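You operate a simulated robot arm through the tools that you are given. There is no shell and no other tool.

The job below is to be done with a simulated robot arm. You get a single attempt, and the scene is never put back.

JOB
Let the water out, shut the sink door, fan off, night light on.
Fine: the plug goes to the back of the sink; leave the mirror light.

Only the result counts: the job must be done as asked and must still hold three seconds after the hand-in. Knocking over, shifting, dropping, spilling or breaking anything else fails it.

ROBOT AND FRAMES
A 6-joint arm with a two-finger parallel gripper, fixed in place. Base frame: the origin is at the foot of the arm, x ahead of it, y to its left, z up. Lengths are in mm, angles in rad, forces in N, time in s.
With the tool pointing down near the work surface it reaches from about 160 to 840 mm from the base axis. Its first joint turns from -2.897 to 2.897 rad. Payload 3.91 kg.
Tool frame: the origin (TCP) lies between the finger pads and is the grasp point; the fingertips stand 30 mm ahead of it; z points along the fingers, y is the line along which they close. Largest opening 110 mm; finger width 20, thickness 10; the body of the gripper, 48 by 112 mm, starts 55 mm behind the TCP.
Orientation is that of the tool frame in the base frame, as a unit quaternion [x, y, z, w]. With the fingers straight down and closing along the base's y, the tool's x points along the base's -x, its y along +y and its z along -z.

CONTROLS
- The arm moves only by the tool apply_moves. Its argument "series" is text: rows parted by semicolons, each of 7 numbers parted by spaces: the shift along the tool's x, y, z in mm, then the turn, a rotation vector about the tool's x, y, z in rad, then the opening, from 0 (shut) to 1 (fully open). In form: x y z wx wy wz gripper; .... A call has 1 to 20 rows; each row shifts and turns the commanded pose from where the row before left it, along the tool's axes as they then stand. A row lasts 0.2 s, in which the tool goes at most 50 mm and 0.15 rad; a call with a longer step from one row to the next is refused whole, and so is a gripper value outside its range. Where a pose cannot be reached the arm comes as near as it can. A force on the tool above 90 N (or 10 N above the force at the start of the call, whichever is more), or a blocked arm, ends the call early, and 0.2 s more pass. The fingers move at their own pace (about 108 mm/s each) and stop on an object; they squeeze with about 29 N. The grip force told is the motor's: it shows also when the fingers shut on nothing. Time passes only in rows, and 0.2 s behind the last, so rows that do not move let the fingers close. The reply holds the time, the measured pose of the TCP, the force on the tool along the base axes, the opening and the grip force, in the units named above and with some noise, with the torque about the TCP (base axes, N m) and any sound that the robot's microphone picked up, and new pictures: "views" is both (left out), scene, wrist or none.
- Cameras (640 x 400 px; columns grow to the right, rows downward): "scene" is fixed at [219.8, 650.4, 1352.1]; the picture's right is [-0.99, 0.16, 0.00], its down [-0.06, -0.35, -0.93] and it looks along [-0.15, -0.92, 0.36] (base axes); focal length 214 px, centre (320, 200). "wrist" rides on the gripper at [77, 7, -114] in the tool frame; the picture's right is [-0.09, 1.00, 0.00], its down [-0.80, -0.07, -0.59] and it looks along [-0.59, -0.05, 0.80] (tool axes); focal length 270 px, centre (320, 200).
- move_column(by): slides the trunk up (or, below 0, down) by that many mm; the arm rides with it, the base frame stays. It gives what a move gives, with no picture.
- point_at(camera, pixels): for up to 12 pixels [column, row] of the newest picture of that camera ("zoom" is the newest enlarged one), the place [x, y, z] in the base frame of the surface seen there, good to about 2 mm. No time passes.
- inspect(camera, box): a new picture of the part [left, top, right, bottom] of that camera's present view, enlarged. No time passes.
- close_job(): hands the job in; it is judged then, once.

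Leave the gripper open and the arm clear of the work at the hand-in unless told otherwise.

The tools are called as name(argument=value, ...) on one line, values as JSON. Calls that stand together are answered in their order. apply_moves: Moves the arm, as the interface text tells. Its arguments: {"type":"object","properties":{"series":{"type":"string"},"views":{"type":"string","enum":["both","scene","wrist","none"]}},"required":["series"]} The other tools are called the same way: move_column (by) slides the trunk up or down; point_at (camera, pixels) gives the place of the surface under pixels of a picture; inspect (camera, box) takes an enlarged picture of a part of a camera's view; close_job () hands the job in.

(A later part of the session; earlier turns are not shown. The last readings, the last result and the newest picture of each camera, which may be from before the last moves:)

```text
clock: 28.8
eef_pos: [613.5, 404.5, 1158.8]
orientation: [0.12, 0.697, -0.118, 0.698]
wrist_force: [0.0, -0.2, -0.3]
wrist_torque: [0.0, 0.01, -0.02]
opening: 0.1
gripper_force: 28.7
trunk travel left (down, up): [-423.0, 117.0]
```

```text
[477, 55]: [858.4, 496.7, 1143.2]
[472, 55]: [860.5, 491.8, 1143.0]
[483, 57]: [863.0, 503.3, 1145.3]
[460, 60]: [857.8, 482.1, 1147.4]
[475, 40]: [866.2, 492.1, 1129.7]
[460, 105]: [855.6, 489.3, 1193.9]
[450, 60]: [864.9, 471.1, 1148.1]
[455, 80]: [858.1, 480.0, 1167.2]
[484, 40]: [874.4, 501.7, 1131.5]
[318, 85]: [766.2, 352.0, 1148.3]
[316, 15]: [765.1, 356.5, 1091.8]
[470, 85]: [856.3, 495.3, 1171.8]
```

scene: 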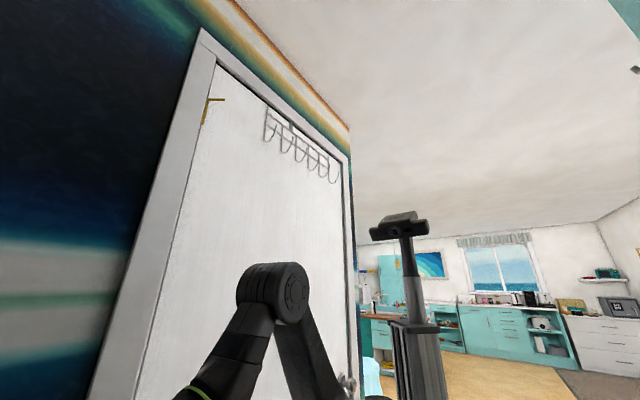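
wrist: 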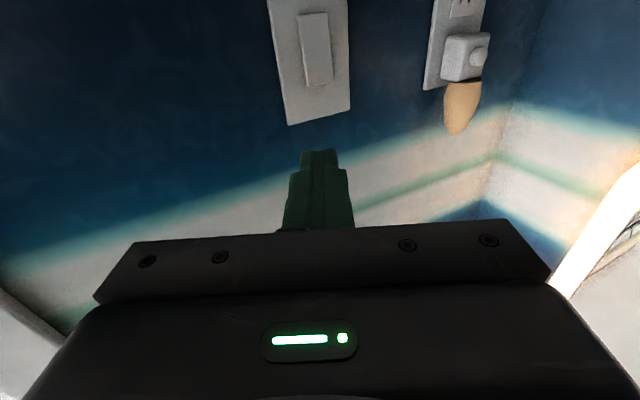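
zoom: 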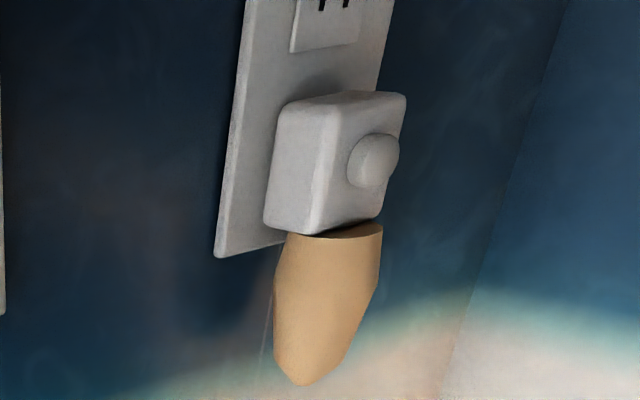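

Lamp off confirmed, lower rocker end now flush. Night light button: a dome at about (859,501,1144) sticking out from the body. It is nearly 1 m away, so I level the hand along base x (turn left 0.34) and approach with ~40 mm standoff, to press it with the right front corner of the shut fingers.

apply_moves(series="0 0 0 -0.114 0 0 0; 0 0 0 -0.114 0 0 0; 0 0 0 -0.114 0 0 0; 2.5 22.4 31.2 0 0 0 0; 2.5 22.4 31.2 0 0 0 0; 2.5 22.4 31.2 0 0 0 0; 2.5 22.4 31.2 0 0 0 0", views="both")

```text
clock: 30.4
eef_pos: [740.1, 497.2, 1148.2]
orientation: [-0.002, 0.707, 0.002, 0.707]
wrist_force: [-0.1, 0.4, -0.1]
wrist_torque: [-0.02, 0.02, 0.02]
opening: 0.0
gripper_force: 28.8
trunk travel left (down, up): [-423.0, 117.0]
```

scene: 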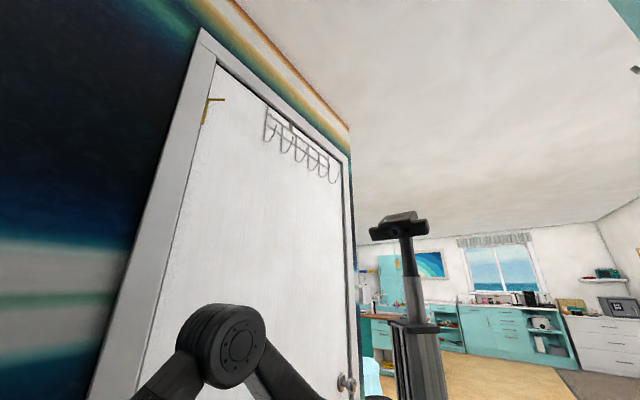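
wrist: 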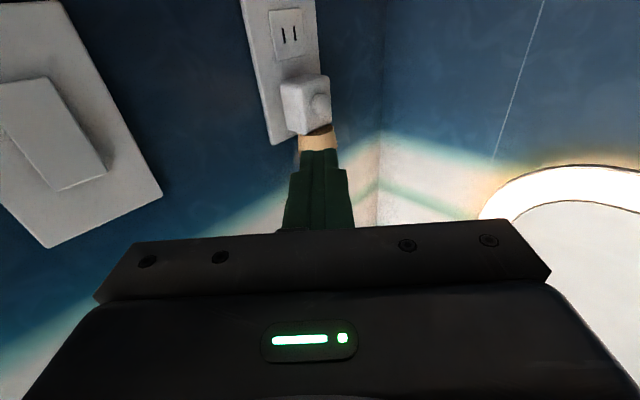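

All reachable so far. The button is at (320,103) in this picture; I zoom and read it exactly.

inspect(camera="wrist", box=[270, 60, 370, 160])

point_at(camera="wrist", pixels=[[320, 103], [313, 103], [326, 103], [320, 95], [320, 111], [305, 100], [306, 120], [308, 85], [328, 85], [330, 115], [315, 140], [290, 100]])

```text
4.00 times, centred on (320, 110) of wrist
```

zoom: 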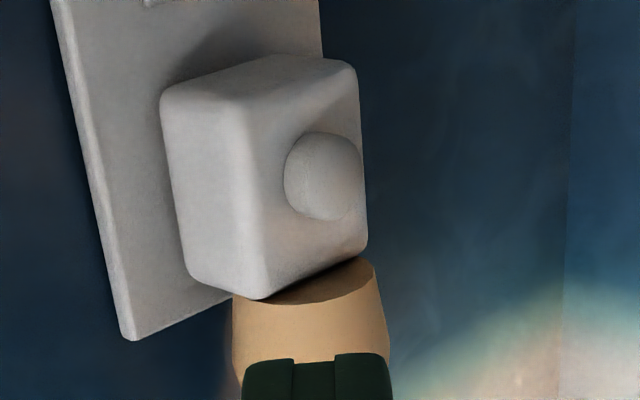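

```text
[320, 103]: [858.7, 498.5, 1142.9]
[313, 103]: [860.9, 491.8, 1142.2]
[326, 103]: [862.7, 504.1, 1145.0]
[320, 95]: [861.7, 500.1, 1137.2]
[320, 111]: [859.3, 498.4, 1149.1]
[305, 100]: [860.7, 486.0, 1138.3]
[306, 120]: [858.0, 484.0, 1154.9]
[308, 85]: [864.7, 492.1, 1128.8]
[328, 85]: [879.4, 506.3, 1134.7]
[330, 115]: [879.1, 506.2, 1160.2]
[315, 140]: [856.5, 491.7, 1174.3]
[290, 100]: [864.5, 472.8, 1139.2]
```

The button's apex is about (860,503.5,1144), facing away from the wall. I move to the standoff point TCP (805,538,1144).

apply_moves(series="2 20.5 32.5 0 0 0 0; 2 20.5 32.5 0 0 0 0", views="wrist")

```text
clock: 31.0
eef_pos: [806.6, 539.7, 1144.0]
orientation: [-0.001, 0.707, 0.0, 0.707]
wrist_force: [0.5, 0.8, -0.5]
wrist_torque: [0.01, 0.01, -0.05]
opening: 0.3
gripper_force: 29.4
trunk travel left (down, up): [-423.0, 117.0]
```

wrist: 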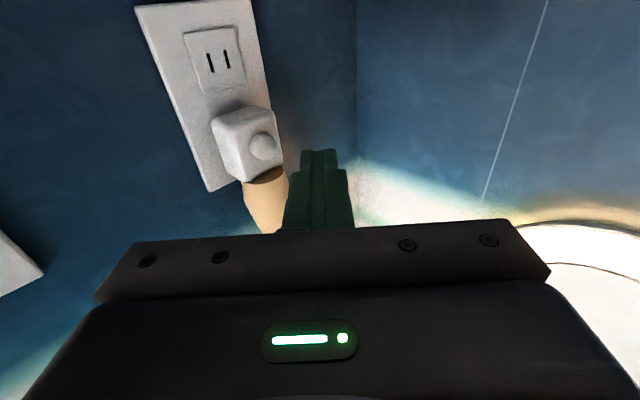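

Standoff reached. I move in along the wall's normal: 33 mm, then small steps, watching for the click.

apply_moves(series="0 -10.6 10.6 0 0 0 0; 0 -8.5 8.5 0 0 0 0; 0 -3.5 3.5 0 0 0 0; 0 -2.1 2.1 0 0 0 0; 0 -2.1 2.1 0 0 0 0", views="wrist")

```text
clock: 32.2
eef_pos: [829.4, 509.7, 1144.2]
orientation: [-0.001, 0.706, 0.002, 0.708]
wrist_force: [-0.7, -0.7, -0.4]
wrist_torque: [0.02, -0.03, -0.01]
opening: 0.0
gripper_force: 28.6
trunk travel left (down, up): [-423.0, 117.0]
```

wrist: 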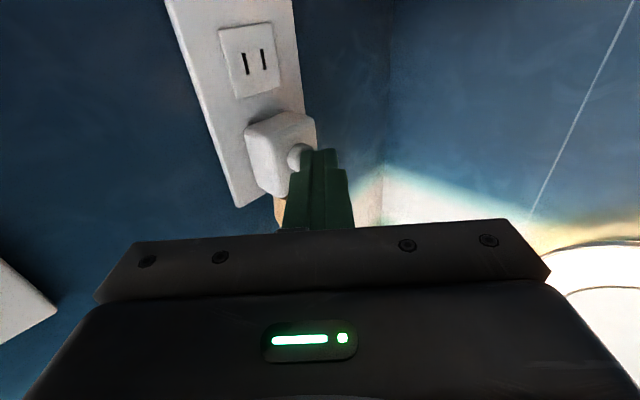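

No contact force yet. I zoom to see the finger against the button.

inspect(camera="wrist", box=[250, 100, 370, 200])

point_at(camera="wrist", pixels=[[295, 157], [290, 157], [300, 150], [304, 152], [312, 152], [335, 152], [303, 165], [275, 160]])

```text
4.00 times, centred on (310, 150) of wrist
```

zoom: 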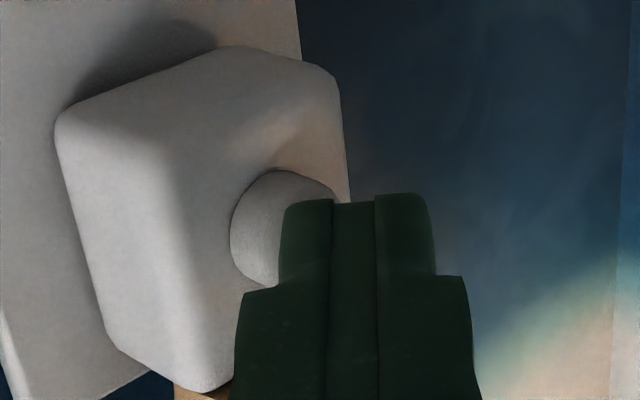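

```text
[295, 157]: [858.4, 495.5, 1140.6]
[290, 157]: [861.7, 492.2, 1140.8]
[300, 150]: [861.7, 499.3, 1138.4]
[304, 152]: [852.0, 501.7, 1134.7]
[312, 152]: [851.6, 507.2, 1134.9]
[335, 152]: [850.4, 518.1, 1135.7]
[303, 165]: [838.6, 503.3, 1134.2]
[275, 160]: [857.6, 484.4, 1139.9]
```

The corner is just short of the dome. I continue in 3 mm steps.

apply_moves(series="0 -2.1 2.1 0 0 0 0; 0 -2.1 2.1 0 0 0 0; 0 -2.1 2.1 0 0 0 0", views="wrist")

```text
clock: 33.0
eef_pos: [834.2, 505.9, 1143.5]
orientation: [-0.003, 0.706, 0.003, 0.708]
wrist_force: [-16.3, 8.9, -3.7]
wrist_torque: [0.01, 0.05, 0.15]
opening: 0.2
gripper_force: 28.9
trunk travel left (down, up): [-423.0, 117.0]
heard: click
```

wrist: 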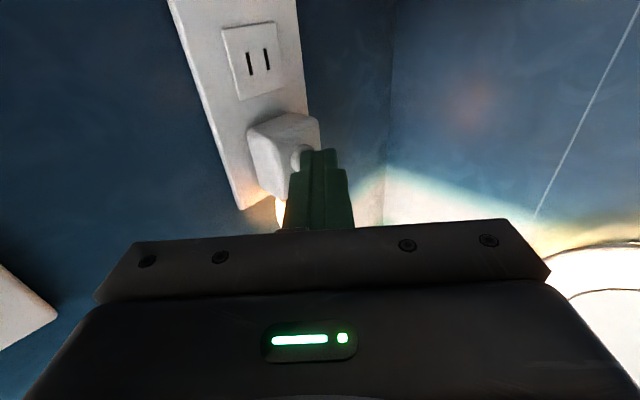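

A click, and the shade at (282,212) now glows. I back off along the normal and check that it stays lit.

apply_moves(series="0 14 -14 0 0 0 0; 0 20 -20 0 0 0 0; 0 20 -20 0 0 0 0; 0 0 -45 0 0 0 0; 0 0 -45 0 0 0 0", views="wrist")

```text
clock: 34.2
eef_pos: [690.5, 558.9, 1145.7]
orientation: [-0.001, 0.706, 0.003, 0.708]
wrist_force: [-0.9, 0.7, -0.1]
wrist_torque: [-0.05, 0.04, 0.08]
opening: 0.0
gripper_force: 29.0
trunk travel left (down, up): [-423.0, 117.0]
```

wrist: 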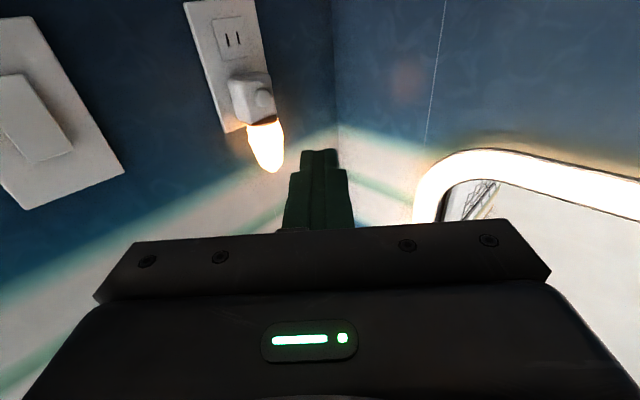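

The night light glows, the fan lamp is off and the mirror light still on. Now for the plug: I rise 80 mm, pull back to in front of the sink, clear of the tap, and turn the hand to face the sink.

apply_moves(series="-40 0 0 0 0 0 0; -40 0 0 0 0 0 0; 0 -9.9 -42.5 0 0 0 0; 0 -9.9 -42.5 0 0 0 0; 0 -9.9 -42.5 0 0 0 0; 0 -9.9 -42.5 0 0 0 0; 0 -9.9 -42.5 0 0 0 0; 0 -9.9 -42.5 0 0 0 0; 0 -9.9 -42.5 0 0 0 0; 0 0 0 -0.14 0 0 0; 0 0 0 -0.14 0 0 0; 0 0 0 -0.14 0 0 0; 0 0 0 -0.14 0 0 0; 0 0 0 -0.14 0 0 0; 0 0 0 -0.085 0 0 0", views="wrist")

```text
clock: 37.4
eef_pos: [390.1, 491.4, 1224.8]
orientation: [-0.269, 0.654, 0.269, 0.654]
wrist_force: [0.3, -0.3, -0.4]
wrist_torque: [0.03, 0.02, -0.03]
opening: 0.0
gripper_force: 28.9
out of reach, approached as far as the arm can: row 15
trunk travel left (down, up): [-423.0, 117.0]
```

wrist: 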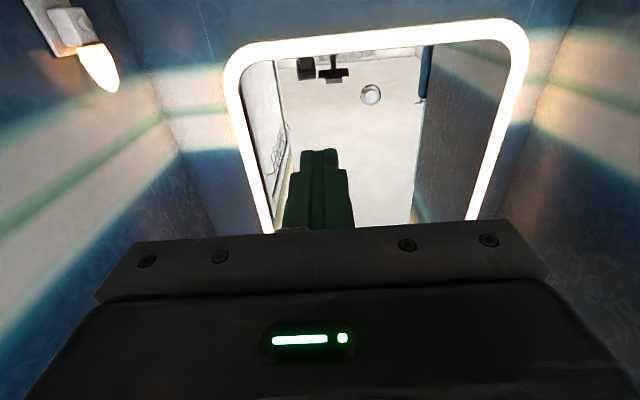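

I see the disc on the mirror at (371,94). I zoom to learn what it is before going on.

inspect(camera="wrist", box=[290, 50, 440, 140])

apply_moves(series="0 0 0 0 0.14 0 1; 0 0 0 0 0.14 0 1; 0 0 0 0 0.14 0 1; 0 0 0 0 0.14 0 1; 0 0 0 0 0.14 0 1; 0 0 0 0 0.14 0 1; 0 0 0 0 0.14 0 1", views="wrist")

```text
4.27 times, centred on (365, 95) of wrist
```

zoom: 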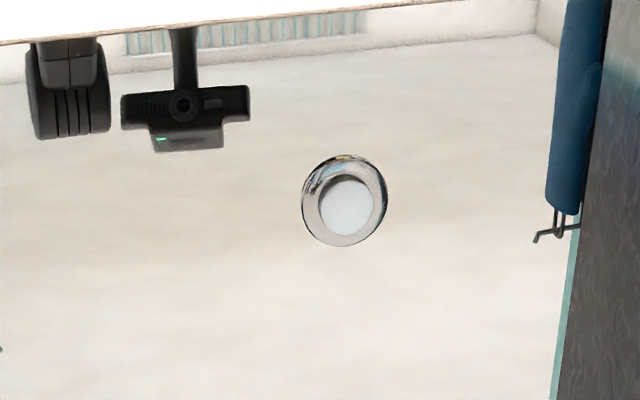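

```text
clock: 39.0
eef_pos: [398.1, 489.4, 1235.2]
orientation: [-0.35, 0.867, 0.13, 0.329]
wrist_force: [-0.3, 0.2, -0.1]
wrist_torque: [-0.03, -0.01, -0.03]
opening: 110.1
gripper_force: 0.1
out of reach, approached as far as the arm can: row 3, 4
trunk travel left (down, up): [-423.0, 117.0]
```

wrist: 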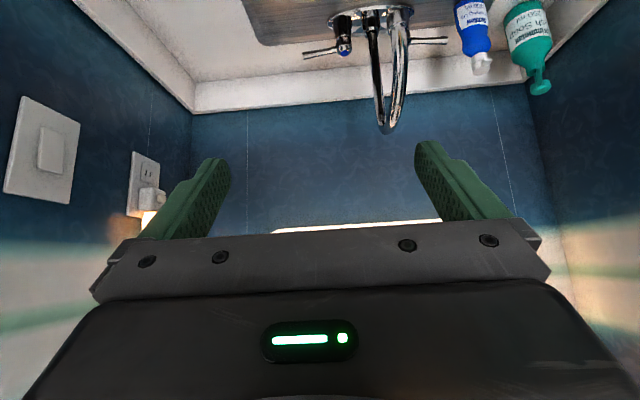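

The disc is the mirror light's push-button – leave it. The gooseneck is clear now. I tilt down 0.4 more to see the basin and its back ledge.

apply_moves(series="0 0 0 0 0.14 0 1; 0 0 0 0 0.14 0 1; 0 0 0 0 0.14 0 1", views="wrist")

inspect(camera="wrist", box=[180, 0, 560, 235])

```text
clock: 39.8
eef_pos: [397.3, 490.9, 1235.3]
orientation: [-0.369, 0.917, 0.054, 0.141]
wrist_force: [0.1, 0.8, -0.4]
wrist_torque: [0.03, -0.03, 0.0]
opening: 110.2
gripper_force: 0.1
trunk travel left (down, up): [-423.0, 117.0]
```

wrist: 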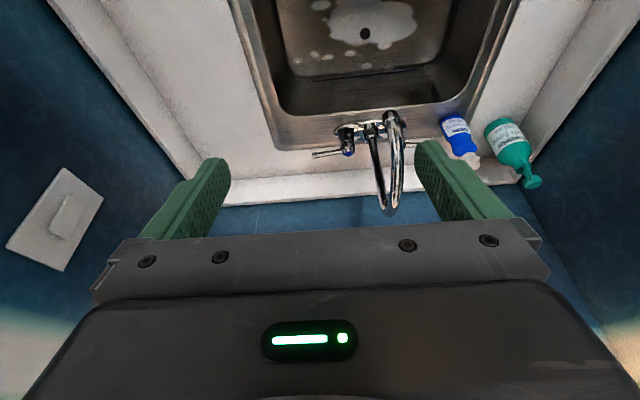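

```text
1.68 times, centred on (370, 118) of wrist
```

zoom: 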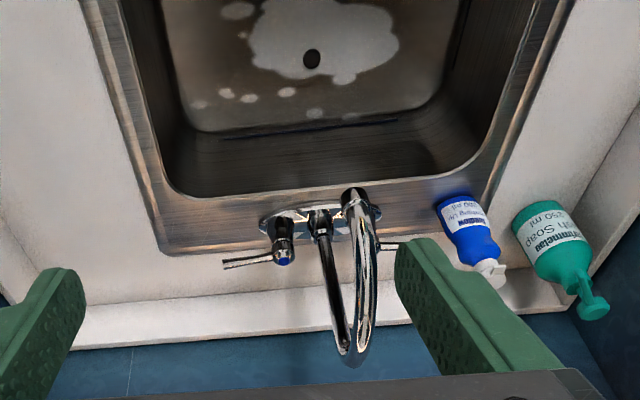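

I see the steel back ledge to the right of the tap (picture left, around (285,130)) free – a good spot for the plug. I read points of the ledge, bowl edge, tap and lever.

point_at(camera="wrist", pixels=[[295, 108], [295, 115], [295, 122], [295, 130], [295, 137], [295, 145], [295, 152], [276, 130], [268, 100], [320, 155], [390, 112], [388, 210]])

inspect(camera="wrist", box=[240, 60, 420, 170])

inspect(camera="wrist", box=[270, 0, 450, 110])

```text
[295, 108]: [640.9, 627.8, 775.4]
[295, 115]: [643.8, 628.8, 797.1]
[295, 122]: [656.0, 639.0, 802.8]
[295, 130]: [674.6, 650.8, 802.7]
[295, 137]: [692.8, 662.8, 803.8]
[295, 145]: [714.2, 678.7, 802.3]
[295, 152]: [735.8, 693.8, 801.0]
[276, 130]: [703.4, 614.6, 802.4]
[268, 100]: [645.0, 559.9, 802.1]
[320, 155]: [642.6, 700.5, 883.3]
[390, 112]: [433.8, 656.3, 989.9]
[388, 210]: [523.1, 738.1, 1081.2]
```

```text
3.56 times, centred on (330, 115) of wrist
```

zoom: 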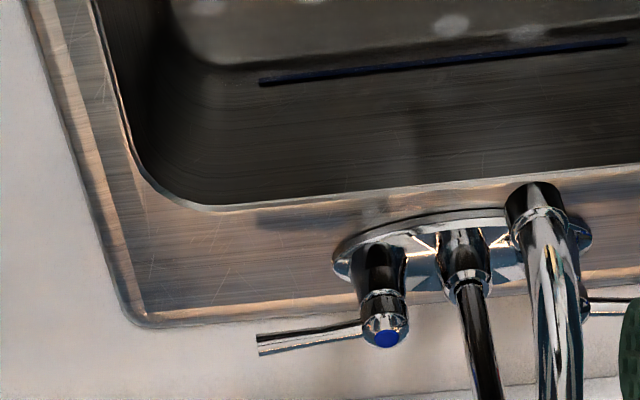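

```text
3.56 times, centred on (360, 55) of wrist
```

zoom: 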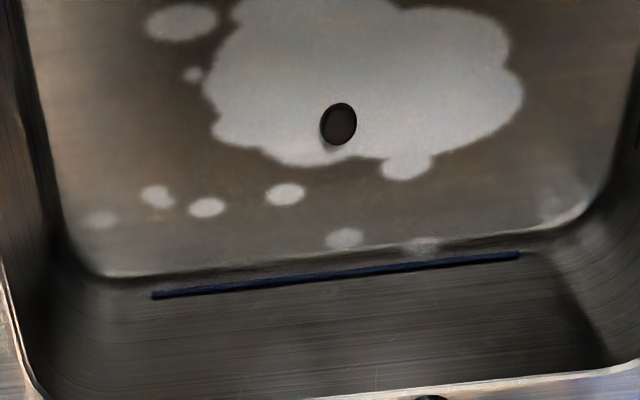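

The ledge is ~100 mm deep (f 900–1000), z≈803, free right of the cold lever. Target for the plug: about f=935, r=22, i.e. (677,646). Now I turn the hand half round here, high above everything, so the camera is on the far side.

apply_moves(series="0 0 0 0 0.15 0 1; 0 0 0 0 0.14 0 1; 0 0 0 0 0 0.149 1; 0 0 0 0 0 0.149 1; 0 0 0 0 0 0.149 1; 0 0 0 0 0 0.149 1; 0 0 0 0 0 0.149 1; 0 0 0 0 0 0.149 1; 0 0 0 0 0 0.149 1; 0 0 0 0 0 0.149 1; 0 0 0 0 0 0.149 1; 0 0 0 0 0 0.149 1; 0 0 0 0 0 0.149 1; 0 0 0 0 0 0.149 1; 0 0 0 0 0 0.149 1; 0 0 0 0 0 0.149 1; 0 0 0 0 0 0.149 1; 0 0 0 0 0 0.149 1; 0 0 0 0 0 0.149 1", views="wrist")

```text
clock: 43.8
eef_pos: [397.5, 489.6, 1235.6]
orientation: [0.775, 0.632, 0.008, 0.002]
wrist_force: [-0.7, 0.1, -0.3]
wrist_torque: [-0.01, 0.0, -0.01]
opening: 109.9
gripper_force: 0.1
trunk travel left (down, up): [-423.0, 117.0]
```

wrist: 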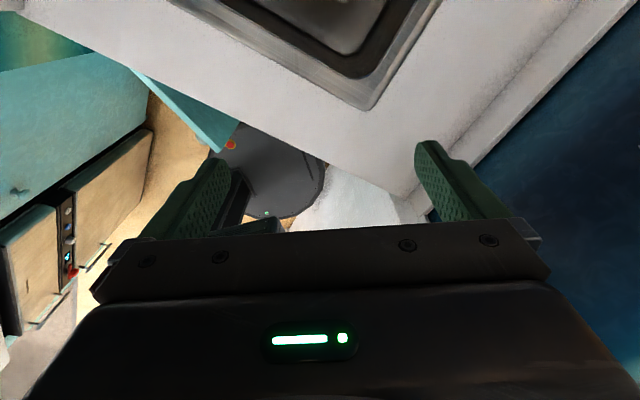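

The turn is done. At the left edge (65,240) I notice a panel with small lamps; I zoom in, in case it is a fan.

inspect(camera="wrist", box=[0, 100, 180, 360])

point_at(camera="wrist", pixels=[[65, 225], [68, 257], [72, 272], [100, 200], [20, 270], [60, 100], [215, 130]])

```text
1.54 times, centred on (90, 230) of wrist
```

zoom: 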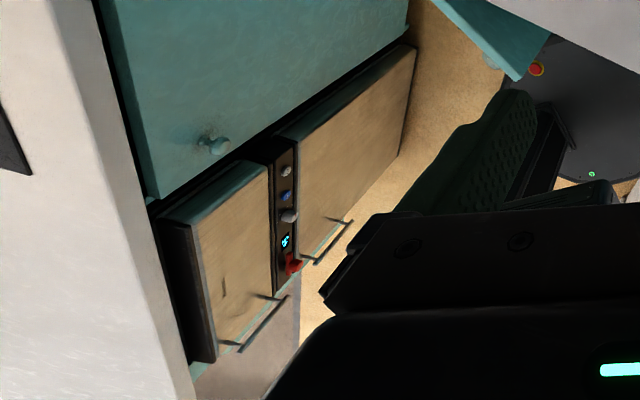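

```text
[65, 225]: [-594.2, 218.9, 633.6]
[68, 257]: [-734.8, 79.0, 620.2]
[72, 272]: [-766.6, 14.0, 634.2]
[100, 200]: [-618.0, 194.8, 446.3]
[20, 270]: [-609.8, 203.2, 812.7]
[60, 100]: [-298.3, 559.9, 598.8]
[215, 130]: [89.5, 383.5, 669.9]
```

It is a control strip between two drawers far to the left rear, with knobs and a small display. I enlarge it.

inspect(camera="wrist", box=[45, 190, 95, 290])

```text
4.00 times, centred on (70, 240) of wrist
```

zoom: 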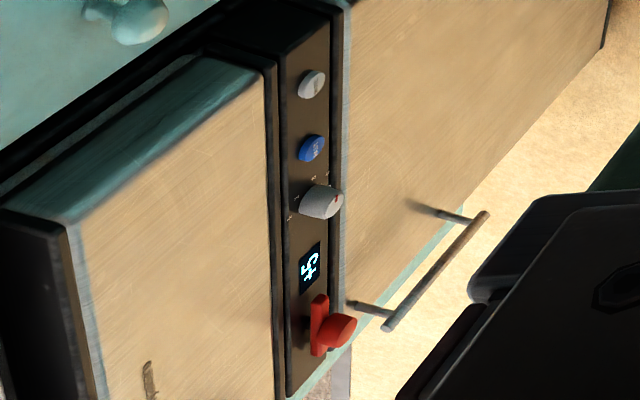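

That is a fridge drawer control strip, unrelated. I now tilt the hand by 0.6 rad so the fingers point forward-down, camera on the upper side.

apply_moves(series="0 0 0 0 0.15 0 1; 0 0 0 0 0.15 0 1; 0 0 0 0 0.15 0 1; 0 0 0 0 0.15 0 1", views="both")

```text
clock: 44.8
eef_pos: [397.4, 488.5, 1235.5]
orientation: [0.737, 0.605, 0.238, -0.185]
wrist_force: [-0.2, -0.4, -0.7]
wrist_torque: [-0.02, 0.0, 0.01]
opening: 110.0
gripper_force: 0.1
trunk travel left (down, up): [-423.0, 117.0]
```

scene: 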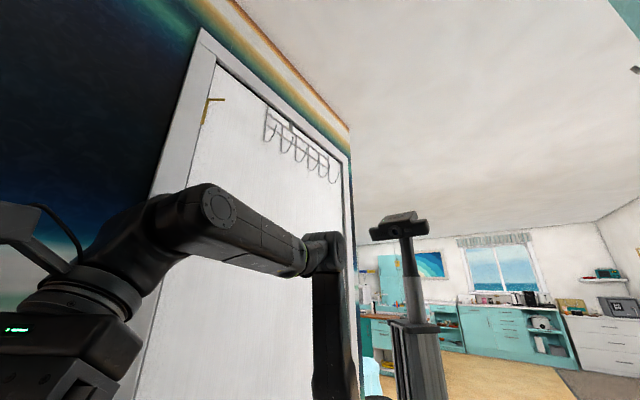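
wrist: 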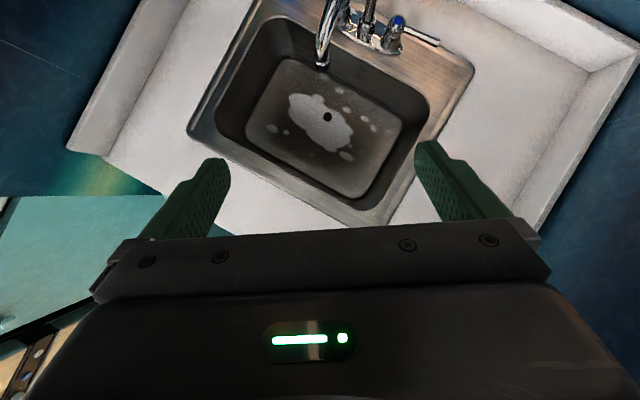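

Good upright view: plug at (327,117), nozzle at (322,62). I go down to a point 250 mm back along the tool axis from the knob, fingers half open.

apply_moves(series="-20.9 1.3 35.5 0 0 0 0.55; -20.9 1.3 35.5 0 0 0 0.55; -20.9 1.3 35.5 0 0 0 0.55; -20.9 1.3 35.5 0 0 0 0.55; -20.9 1.3 35.5 0 0 0 0.55; -20.9 1.3 35.5 0 0 0 0.55; -20.9 1.3 35.5 0 0 0 0.55; -20.9 1.3 35.5 0 0 0 0.55", views="both")

```text
clock: 46.6
eef_pos: [417.9, 511.9, 906.4]
orientation: [0.738, 0.605, 0.237, -0.184]
wrist_force: [0.2, -0.5, 0.1]
wrist_torque: [-0.02, 0.01, -0.02]
opening: 60.6
gripper_force: 0.0
trunk travel left (down, up): [-423.0, 117.0]
```

scene: 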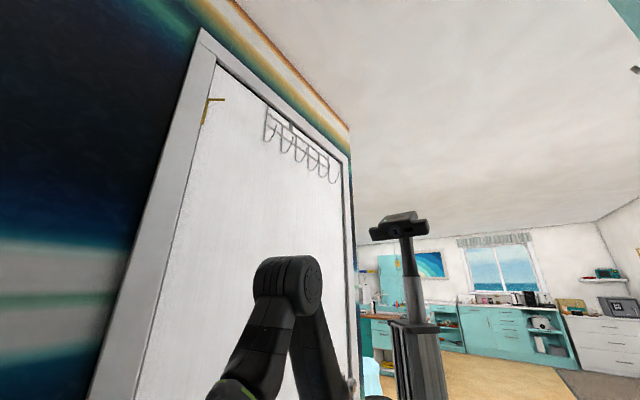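
wrist: 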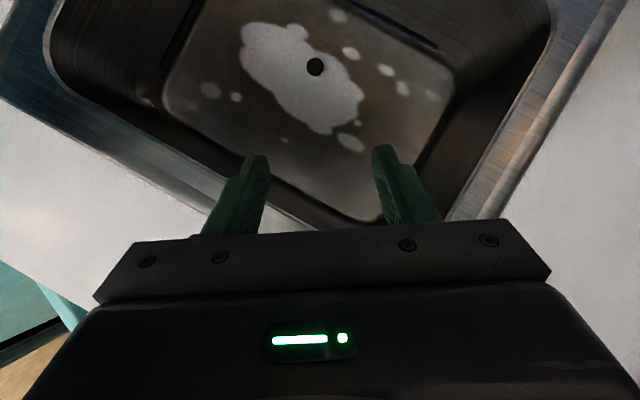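

The plug is at (315,66), centred well between the fingers. I zoom and read its exact place.

inspect(camera="wrist", box=[285, 40, 345, 90])

point_at(camera="wrist", pixels=[[316, 66], [312, 66], [320, 66], [316, 61], [316, 70], [316, 76], [300, 90], [290, 60], [400, 110], [200, 80], [258, 158], [380, 148]])

```text
8.00 times, centred on (315, 65) of wrist
```

zoom: 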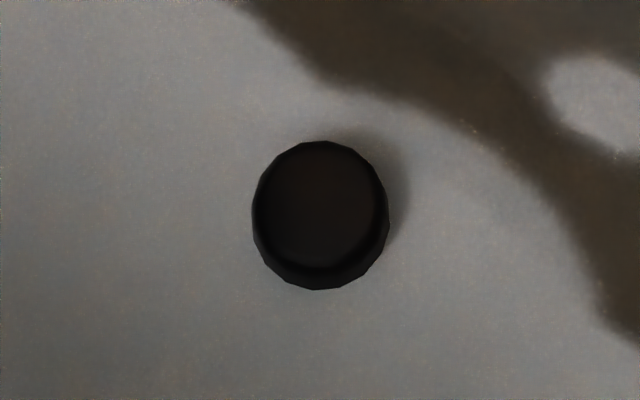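

```text
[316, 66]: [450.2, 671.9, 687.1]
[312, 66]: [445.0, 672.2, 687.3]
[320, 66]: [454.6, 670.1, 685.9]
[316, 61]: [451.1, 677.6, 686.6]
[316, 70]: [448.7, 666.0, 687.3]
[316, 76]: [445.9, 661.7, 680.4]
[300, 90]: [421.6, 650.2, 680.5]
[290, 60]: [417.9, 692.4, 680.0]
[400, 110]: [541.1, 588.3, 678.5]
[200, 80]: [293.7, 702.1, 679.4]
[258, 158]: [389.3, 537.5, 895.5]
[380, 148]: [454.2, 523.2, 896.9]
```

Knob centre ≈ (448.5, 671.5), top z≈687, ~25 mm wide. Before going in, I check where the front rim's inner edge lies, and the bowl walls.

point_at(camera="wrist", pixels=[[120, 130], [140, 140], [150, 130], [100, 115], [170, 160], [190, 150], [280, 220], [470, 150], [500, 120], [550, 40], [440, 180], [60, 60]])

```text
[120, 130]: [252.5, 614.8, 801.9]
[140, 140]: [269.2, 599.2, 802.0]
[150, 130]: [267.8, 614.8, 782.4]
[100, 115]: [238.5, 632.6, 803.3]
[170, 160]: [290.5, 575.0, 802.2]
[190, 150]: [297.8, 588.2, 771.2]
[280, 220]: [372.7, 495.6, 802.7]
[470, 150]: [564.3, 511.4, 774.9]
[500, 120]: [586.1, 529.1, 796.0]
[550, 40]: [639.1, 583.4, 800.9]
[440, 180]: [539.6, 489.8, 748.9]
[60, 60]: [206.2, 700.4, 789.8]
```

The front inner edge is at f≈618 and the right one at r≈40, so there is about 45 mm clearance. I advance 190 mm along the fingers.

apply_moves(series="0.2 -0.2 38 0 0 0 0.55; 0.2 -0.2 38 0 0 0 0.55; 0.2 -0.2 38 0 0 0 0.55; 0.2 -0.2 38 0 0 0 0.55; 0.2 -0.2 38 0 0 0 0.55", views="wrist")

```text
clock: 47.8
eef_pos: [441.6, 621.6, 751.1]
orientation: [0.737, 0.606, 0.236, -0.185]
wrist_force: [-0.1, 0.1, -0.1]
wrist_torque: [0.03, 0.02, -0.01]
opening: 60.5
gripper_force: 0.1
trunk travel left (down, up): [-423.0, 117.0]
```

wrist: 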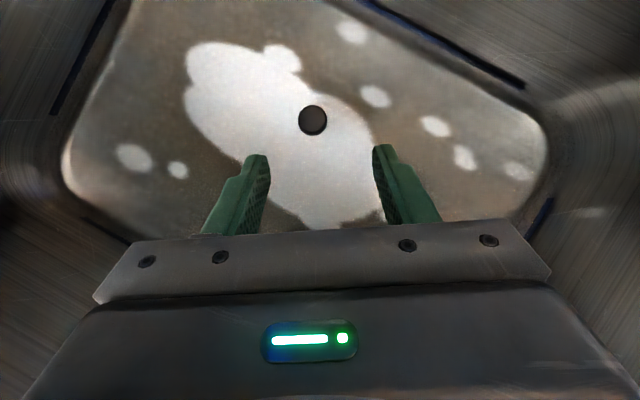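

Knob at (312,120), a hair left of centre. I advance 42 mm with a 3 mm correction.

apply_moves(series="-0.5 -1.5 21 0 0 0 0.55; -0.5 -1.5 21 0 0 0 0.55", views="wrist")

point_at(camera="wrist", pixels=[[316, 137], [310, 137], [322, 137], [316, 130], [316, 146], [258, 158], [380, 150], [350, 160], [280, 160]])

```text
clock: 48.4
eef_pos: [442.1, 643.8, 718.0]
orientation: [0.737, 0.606, 0.236, -0.185]
wrist_force: [-0.7, -0.2, 0.1]
wrist_torque: [0.02, -0.01, -0.03]
opening: 60.7
gripper_force: 0.2
trunk travel left (down, up): [-423.0, 117.0]
```

wrist: 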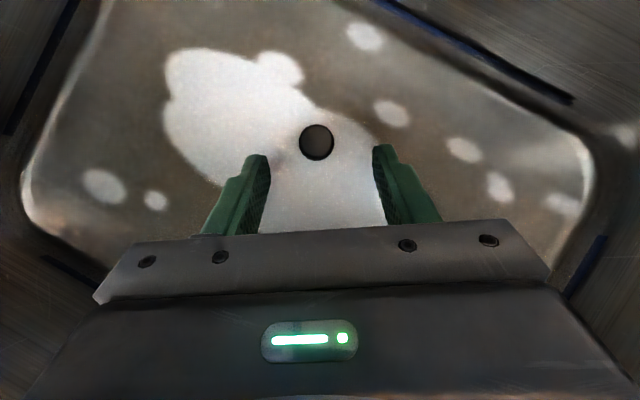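

```text
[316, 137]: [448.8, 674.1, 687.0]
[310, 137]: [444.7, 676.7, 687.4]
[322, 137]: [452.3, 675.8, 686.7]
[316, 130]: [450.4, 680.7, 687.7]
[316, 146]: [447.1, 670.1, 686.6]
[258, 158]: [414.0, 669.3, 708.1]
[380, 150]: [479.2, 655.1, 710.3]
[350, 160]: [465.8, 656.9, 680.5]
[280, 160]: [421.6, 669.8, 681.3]
```

Fingertips are at about z 693; 20 mm more brings the knob well between the pads. I go in steps and watch the force.

apply_moves(series="0 0.3 8 0 0 0 0.55; 0 0.3 6 0 0 0 0.55; 0 0 5 0 0 0 0.55", views="wrist")

```text
clock: 49.2
eef_pos: [446.1, 653.9, 702.1]
orientation: [0.737, 0.606, 0.236, -0.185]
wrist_force: [0.0, 0.1, -0.2]
wrist_torque: [-0.03, 0.03, 0.01]
opening: 60.6
gripper_force: 0.0
trunk travel left (down, up): [-423.0, 117.0]
```

wrist: 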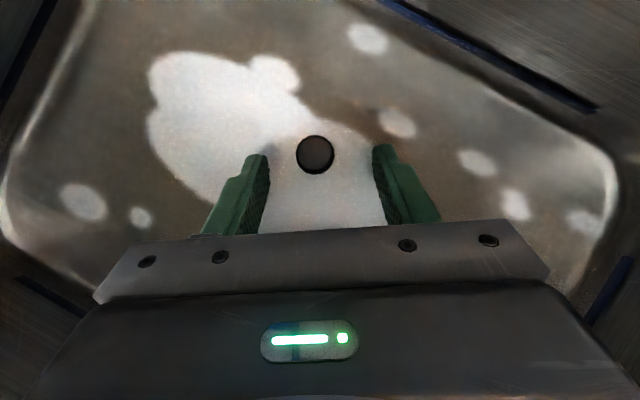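

No contact yet. I advance 5 mm more, then close the fingers on the knob.

apply_moves(series="0 0 5 0 0 0 0.55; 0 0 0 0 0 0 0.2; 0 0 0 0 0 0 0; 0 0 0 0 0 0 0; 0 0 0 0 0 0 0", views="wrist")

```text
clock: 50.4
eef_pos: [446.8, 655.9, 697.6]
orientation: [0.737, 0.606, 0.236, -0.185]
wrist_force: [-0.1, 0.3, 0.0]
wrist_torque: [0.03, 0.02, 0.02]
opening: 22.2
gripper_force: 29.1
trunk travel left (down, up): [-423.0, 117.0]
```

wrist: 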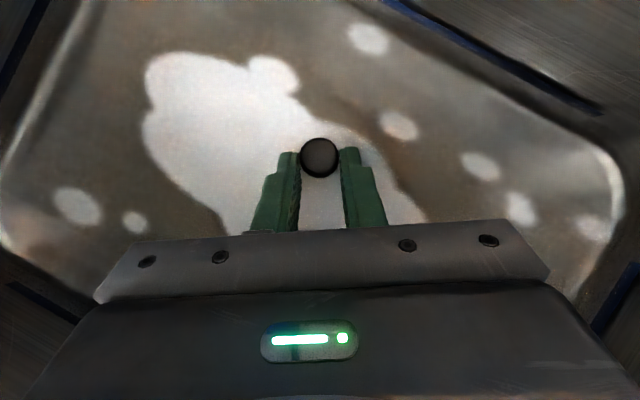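

The fingers hold the knob (opening 22 mm). I lift straight up 30 mm in small steps.

apply_moves(series="2.9 0 -4.1 0 0 0 0; 2.9 0 -4.1 0 0 0 0; 4.6 0 -6.5 0 0 0 0; 5.7 0 -8.2 0 0 0 0", views="wrist")

```text
clock: 51.4
eef_pos: [444.5, 657.2, 727.1]
orientation: [0.737, 0.606, 0.235, -0.185]
wrist_force: [0.1, -1.0, -0.8]
wrist_torque: [-0.02, -0.04, 0.01]
opening: 21.9
gripper_force: 29.1
trunk travel left (down, up): [-423.0, 117.0]
```

wrist: 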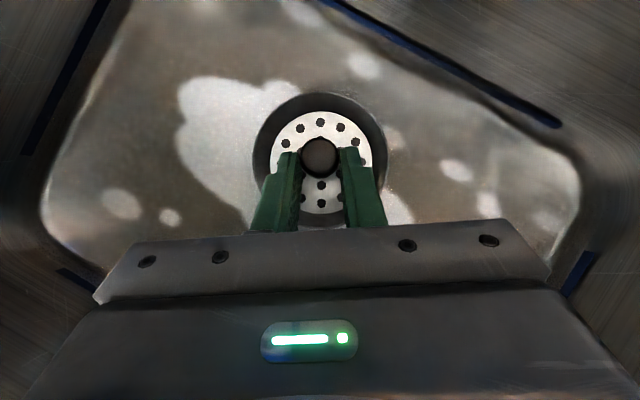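

The plug is a strainer type about 83 mm across, now off the drain. I lift 40 mm more, then shift right 75 mm out from below the nozzle while rising 20 mm.

apply_moves(series="5.7 0 -8.2 0 0 0 0; 5.7 0 -8.2 0 0 0 0; 5.7 0 -8.2 0 0 0 0; 5.7 0 -8.2 0 0 0 0; -7.5 20.8 -9.9 0 0 0 0; -7.5 20.8 -9.9 0 0 0 0; -7.5 20.8 -9.9 0 0 0 0", views="both")

```text
clock: 53.0
eef_pos: [499.7, 609.8, 776.3]
orientation: [0.737, 0.605, 0.236, -0.185]
wrist_force: [0.4, -0.7, -0.8]
wrist_torque: [-0.02, 0.0, 0.03]
opening: 22.0
gripper_force: 29.1
trunk travel left (down, up): [-423.0, 117.0]
```

scene: 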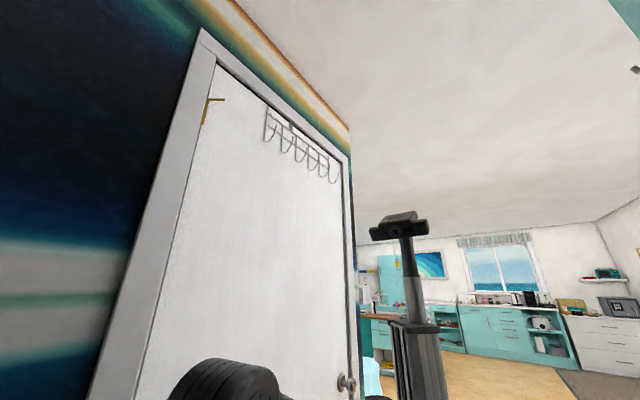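
wrist: 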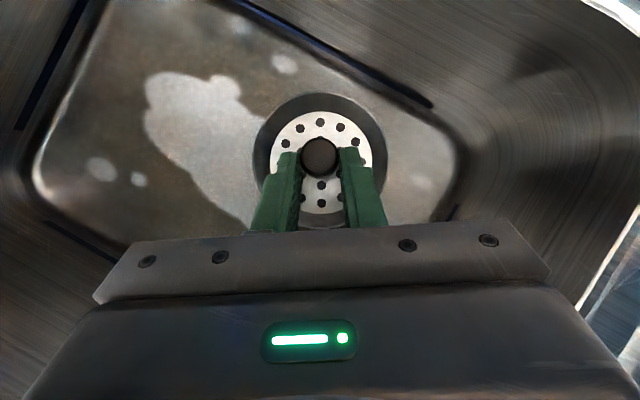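

I measure the plug in hand: rim, plate and knob heights.

point_at(camera="wrist", pixels=[[319, 150], [320, 104], [320, 97], [262, 150], [378, 140], [340, 127], [320, 220], [200, 150], [330, 60], [256, 130]])

inspect(camera="wrist", box=[230, 80, 410, 240])

```text
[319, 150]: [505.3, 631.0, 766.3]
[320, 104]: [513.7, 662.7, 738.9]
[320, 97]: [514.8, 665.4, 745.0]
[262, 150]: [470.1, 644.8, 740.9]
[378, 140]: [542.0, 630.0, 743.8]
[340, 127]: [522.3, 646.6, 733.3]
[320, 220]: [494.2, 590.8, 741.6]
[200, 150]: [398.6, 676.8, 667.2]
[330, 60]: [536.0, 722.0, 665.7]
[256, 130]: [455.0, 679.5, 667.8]
```

```text
2.50 times, centred on (320, 160) of wrist
```

zoom: 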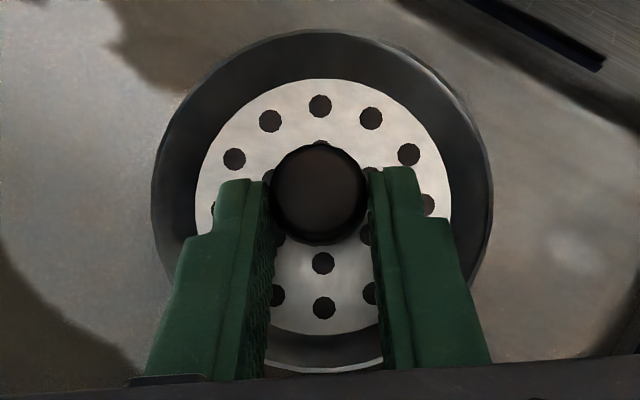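

The water is already falling (foam now at z≈667). The plug's knob top is 766, rim 745. I raise the plug above the rim level while easing right, clear of the nozzle.

apply_moves(series="8.2 16.6 -31 0 0 0 0; 8.2 16.6 -31 0 0 0 0; 12.7 8.3 -27.7 0 0 0 0; 12.7 8.3 -27.7 0 0 0 0", views="both")

```text
clock: 54.0
eef_pos: [538.8, 568.8, 899.4]
orientation: [0.737, 0.606, 0.236, -0.185]
wrist_force: [-0.3, -0.3, -1.0]
wrist_torque: [-0.01, -0.02, -0.02]
opening: 22.0
gripper_force: 28.7
trunk travel left (down, up): [-423.0, 117.0]
```

scene: 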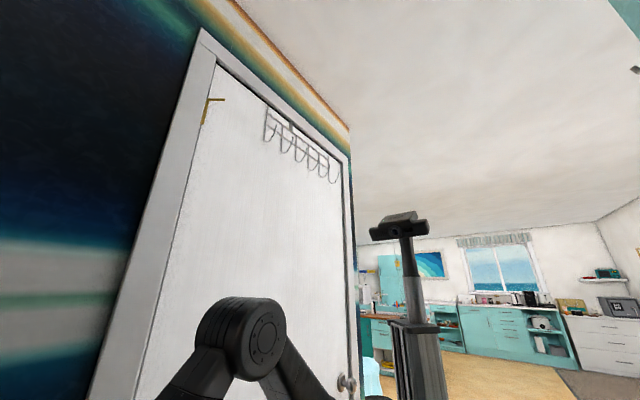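
wrist: 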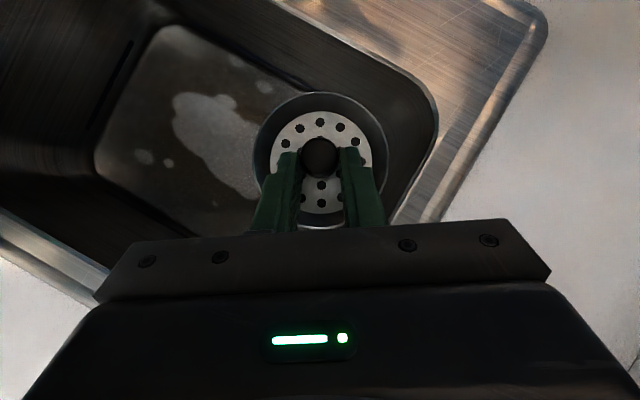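

Clear of everything. The ledge corner is at about (540,25). I read ledge edge points to fix the drop-off spot.

point_at(camera="wrist", pixels=[[400, 30], [440, 30], [480, 30], [520, 30], [540, 30], [500, 60], [430, 70], [470, 10], [510, 10], [360, 20], [440, 180], [470, 130]])

inspect(camera="wrist", box=[280, 0, 580, 190])

```text
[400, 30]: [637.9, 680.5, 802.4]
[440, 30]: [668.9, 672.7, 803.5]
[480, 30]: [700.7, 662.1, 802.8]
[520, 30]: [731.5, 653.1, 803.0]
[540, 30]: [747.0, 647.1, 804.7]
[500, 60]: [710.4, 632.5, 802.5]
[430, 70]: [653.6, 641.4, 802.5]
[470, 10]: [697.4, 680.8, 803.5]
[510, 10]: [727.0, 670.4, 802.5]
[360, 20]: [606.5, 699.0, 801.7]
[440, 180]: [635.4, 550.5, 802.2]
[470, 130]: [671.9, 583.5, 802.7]
```

```text
2.11 times, centred on (430, 95) of wrist
```

zoom: 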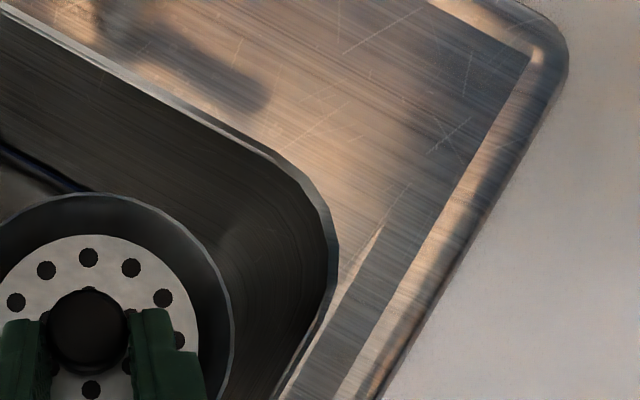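

Ledge flat from f≈905 to 985, r up to ~55. I carry the plug over: centre to f≈945, r≈22, at the present height.

apply_moves(series="18.2 31.1 12.8 0 0 0 0; 18.2 31.1 12.8 0 0 0 0; 18.2 31.1 12.8 0 0 0 0; 18.2 31.1 12.8 0 0 0 0", views="both")

```text
clock: 55.0
eef_pos: [679.5, 630.1, 898.0]
orientation: [0.738, 0.605, 0.235, -0.184]
wrist_force: [-0.1, 0.5, -1.0]
wrist_torque: [0.03, 0.02, -0.01]
opening: 22.1
gripper_force: 28.7
trunk travel left (down, up): [-423.0, 117.0]
```

scene: 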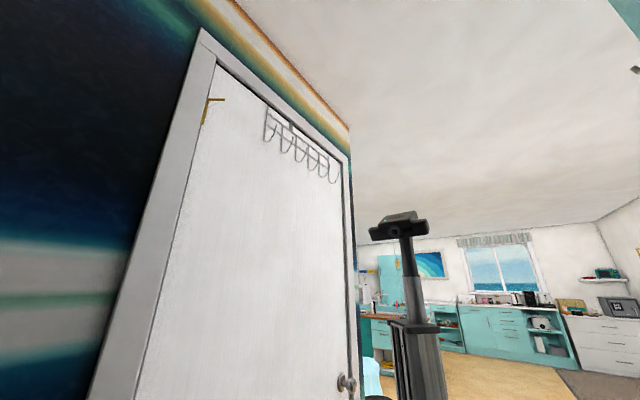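
wrist: 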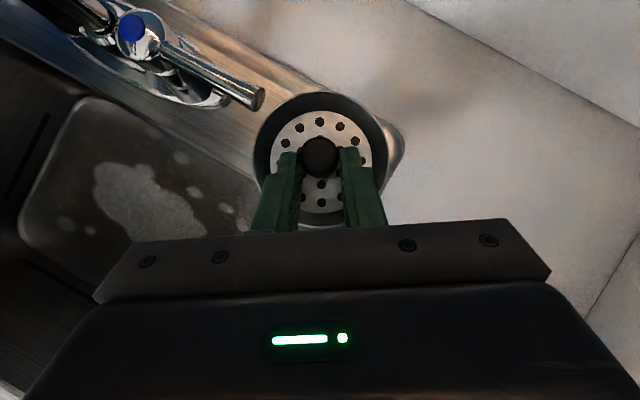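

The plug hangs over the ledge; the lever tip is at (257,98), close to the plug's rim. I measure both before lowering.

point_at(camera="wrist", pixels=[[257, 97], [250, 100], [240, 92], [262, 125], [258, 150], [300, 96], [380, 130], [319, 152], [398, 150], [340, 127], [215, 120], [400, 200]])

inspect(camera="wrist", box=[200, 50, 440, 240])

```text
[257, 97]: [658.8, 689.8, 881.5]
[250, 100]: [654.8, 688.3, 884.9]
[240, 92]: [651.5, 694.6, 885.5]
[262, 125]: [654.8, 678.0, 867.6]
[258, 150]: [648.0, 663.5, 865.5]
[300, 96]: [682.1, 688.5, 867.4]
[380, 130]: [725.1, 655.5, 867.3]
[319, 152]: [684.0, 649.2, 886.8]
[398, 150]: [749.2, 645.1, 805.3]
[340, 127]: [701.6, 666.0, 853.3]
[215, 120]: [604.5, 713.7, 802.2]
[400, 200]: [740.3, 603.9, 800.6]
```

```text
2.11 times, centred on (320, 145) of wrist
```

zoom: 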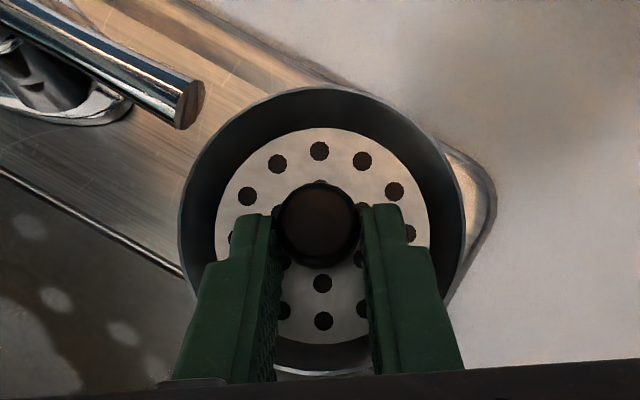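

The rim (z 867) is already below the lever (z ≥ 876), so straight down is safe. I lower 25 mm first.

apply_moves(series="-5.7 0 8.2 0 0 0 0; -5.7 0 8.2 0 0 0 0; -2.9 0 4.1 0 0 0 0", views="none")

```text
clock: 55.8
eef_pos: [677.8, 629.5, 875.6]
orientation: [0.737, 0.606, 0.236, -0.185]
wrist_force: [-0.2, 0.1, -0.2]
wrist_torque: [-0.03, 0.01, -0.02]
opening: 22.0
gripper_force: 28.6
trunk travel left (down, up): [-423.0, 117.0]
```

No contact yet. I lower 8 mm more in small steps.

apply_moves(series="-2.3 0 3.3 0 0 0 0; -2.3 0 3.3 0 0 0 0", views="none")

```text
clock: 56.4
eef_pos: [677.6, 628.7, 865.6]
orientation: [0.737, 0.605, 0.236, -0.185]
wrist_force: [-0.1, -0.1, -0.7]
wrist_torque: [0.01, 0.03, -0.03]
opening: 21.9
gripper_force: 28.8
trunk travel left (down, up): [-423.0, 117.0]
```

Still free. Another 6 mm.

apply_moves(series="-1.7 0 2.5 0 0 0 0; -1.7 0 2.5 0 0 0 0", views="none")

```text
clock: 57.0
eef_pos: [676.9, 629.9, 859.0]
orientation: [0.737, 0.606, 0.236, -0.185]
wrist_force: [-0.1, 0.6, -0.5]
wrist_torque: [0.01, 0.02, 0.0]
opening: 22.1
gripper_force: 29.2
trunk travel left (down, up): [-423.0, 117.0]
```

Still free. Another 6 mm.

apply_moves(series="-1.7 0 2.5 0 0 0 0; -1.7 0 2.5 0 0 0 0", views="none")

```text
clock: 57.6
eef_pos: [678.7, 629.7, 854.3]
orientation: [0.737, 0.606, 0.235, -0.185]
wrist_force: [0.2, 0.5, -1.2]
wrist_torque: [-0.01, 0.02, 0.03]
opening: 22.1
gripper_force: 29.0
trunk travel left (down, up): [-423.0, 117.0]
```

Plate now ≈7 mm above the ledge. Down 4 mm more, gently.

apply_moves(series="-1.15 0 1.65 0 0 0 0; -1.15 0 1.65 0 0 0 0", views="wrist")

```text
clock: 58.2
eef_pos: [679.7, 629.5, 850.5]
orientation: [0.737, 0.605, 0.236, -0.185]
wrist_force: [-0.4, -0.7, -0.2]
wrist_torque: [0.01, -0.02, 0.01]
opening: 22.1
gripper_force: 29.0
trunk travel left (down, up): [-423.0, 117.0]
```

wrist: 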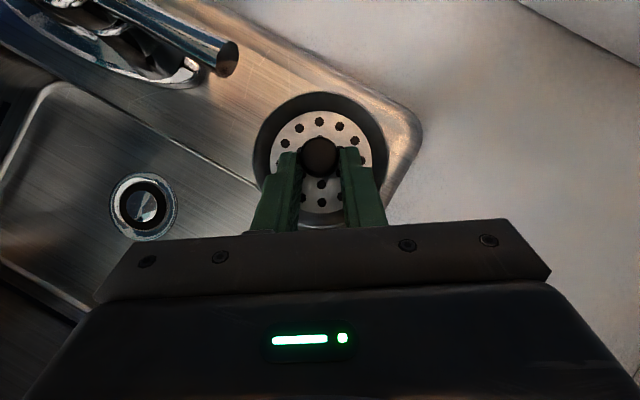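

The water has gone; the open drain is visible at (143,207). I continue lowering in 3 mm steps until contact.

apply_moves(series="-0.9 0 1.2 0 0 0 0; -0.9 0 1.2 0 0 0 0", views="none")

point_at(camera="wrist", pixels=[[340, 127], [260, 150], [319, 152], [400, 120], [398, 160], [230, 130], [143, 207]])

```text
clock: 58.8
eef_pos: [679.0, 630.6, 850.2]
orientation: [0.737, 0.606, 0.238, -0.185]
wrist_force: [2.2, 2.6, 8.3]
wrist_torque: [0.0, -0.12, 0.0]
opening: 22.4
gripper_force: 29.2
trunk travel left (down, up): [-423.0, 117.0]
```

```text
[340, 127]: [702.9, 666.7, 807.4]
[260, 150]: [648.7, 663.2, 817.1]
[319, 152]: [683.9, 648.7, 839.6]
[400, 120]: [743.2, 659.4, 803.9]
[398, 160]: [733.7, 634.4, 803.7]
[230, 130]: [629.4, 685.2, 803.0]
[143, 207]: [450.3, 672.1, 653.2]
```

Contact (8 N up): the plug stands on the ledge. I relieve 1 mm, open only to ~33 mm (so the fingers do not push the raised rim), then draw back along the fingers.

apply_moves(series="0.5 0 -0.8 0 0 0 0; 0 0 0 0 0 0 0.3; 0 0 0 0 0 0 0.3; 0 0 0 0 0 0 0.3", views="wrist")

```text
clock: 59.8
eef_pos: [679.1, 629.0, 848.1]
orientation: [0.737, 0.606, 0.236, -0.185]
wrist_force: [-0.2, 0.3, 1.0]
wrist_torque: [0.01, 0.01, -0.01]
opening: 32.8
gripper_force: 0.1
trunk travel left (down, up): [-423.0, 117.0]
```

wrist: 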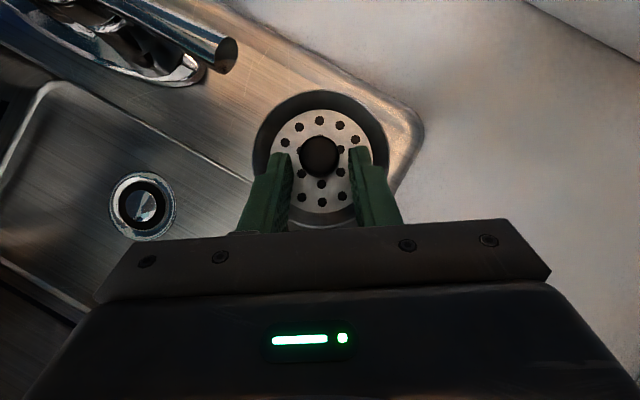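

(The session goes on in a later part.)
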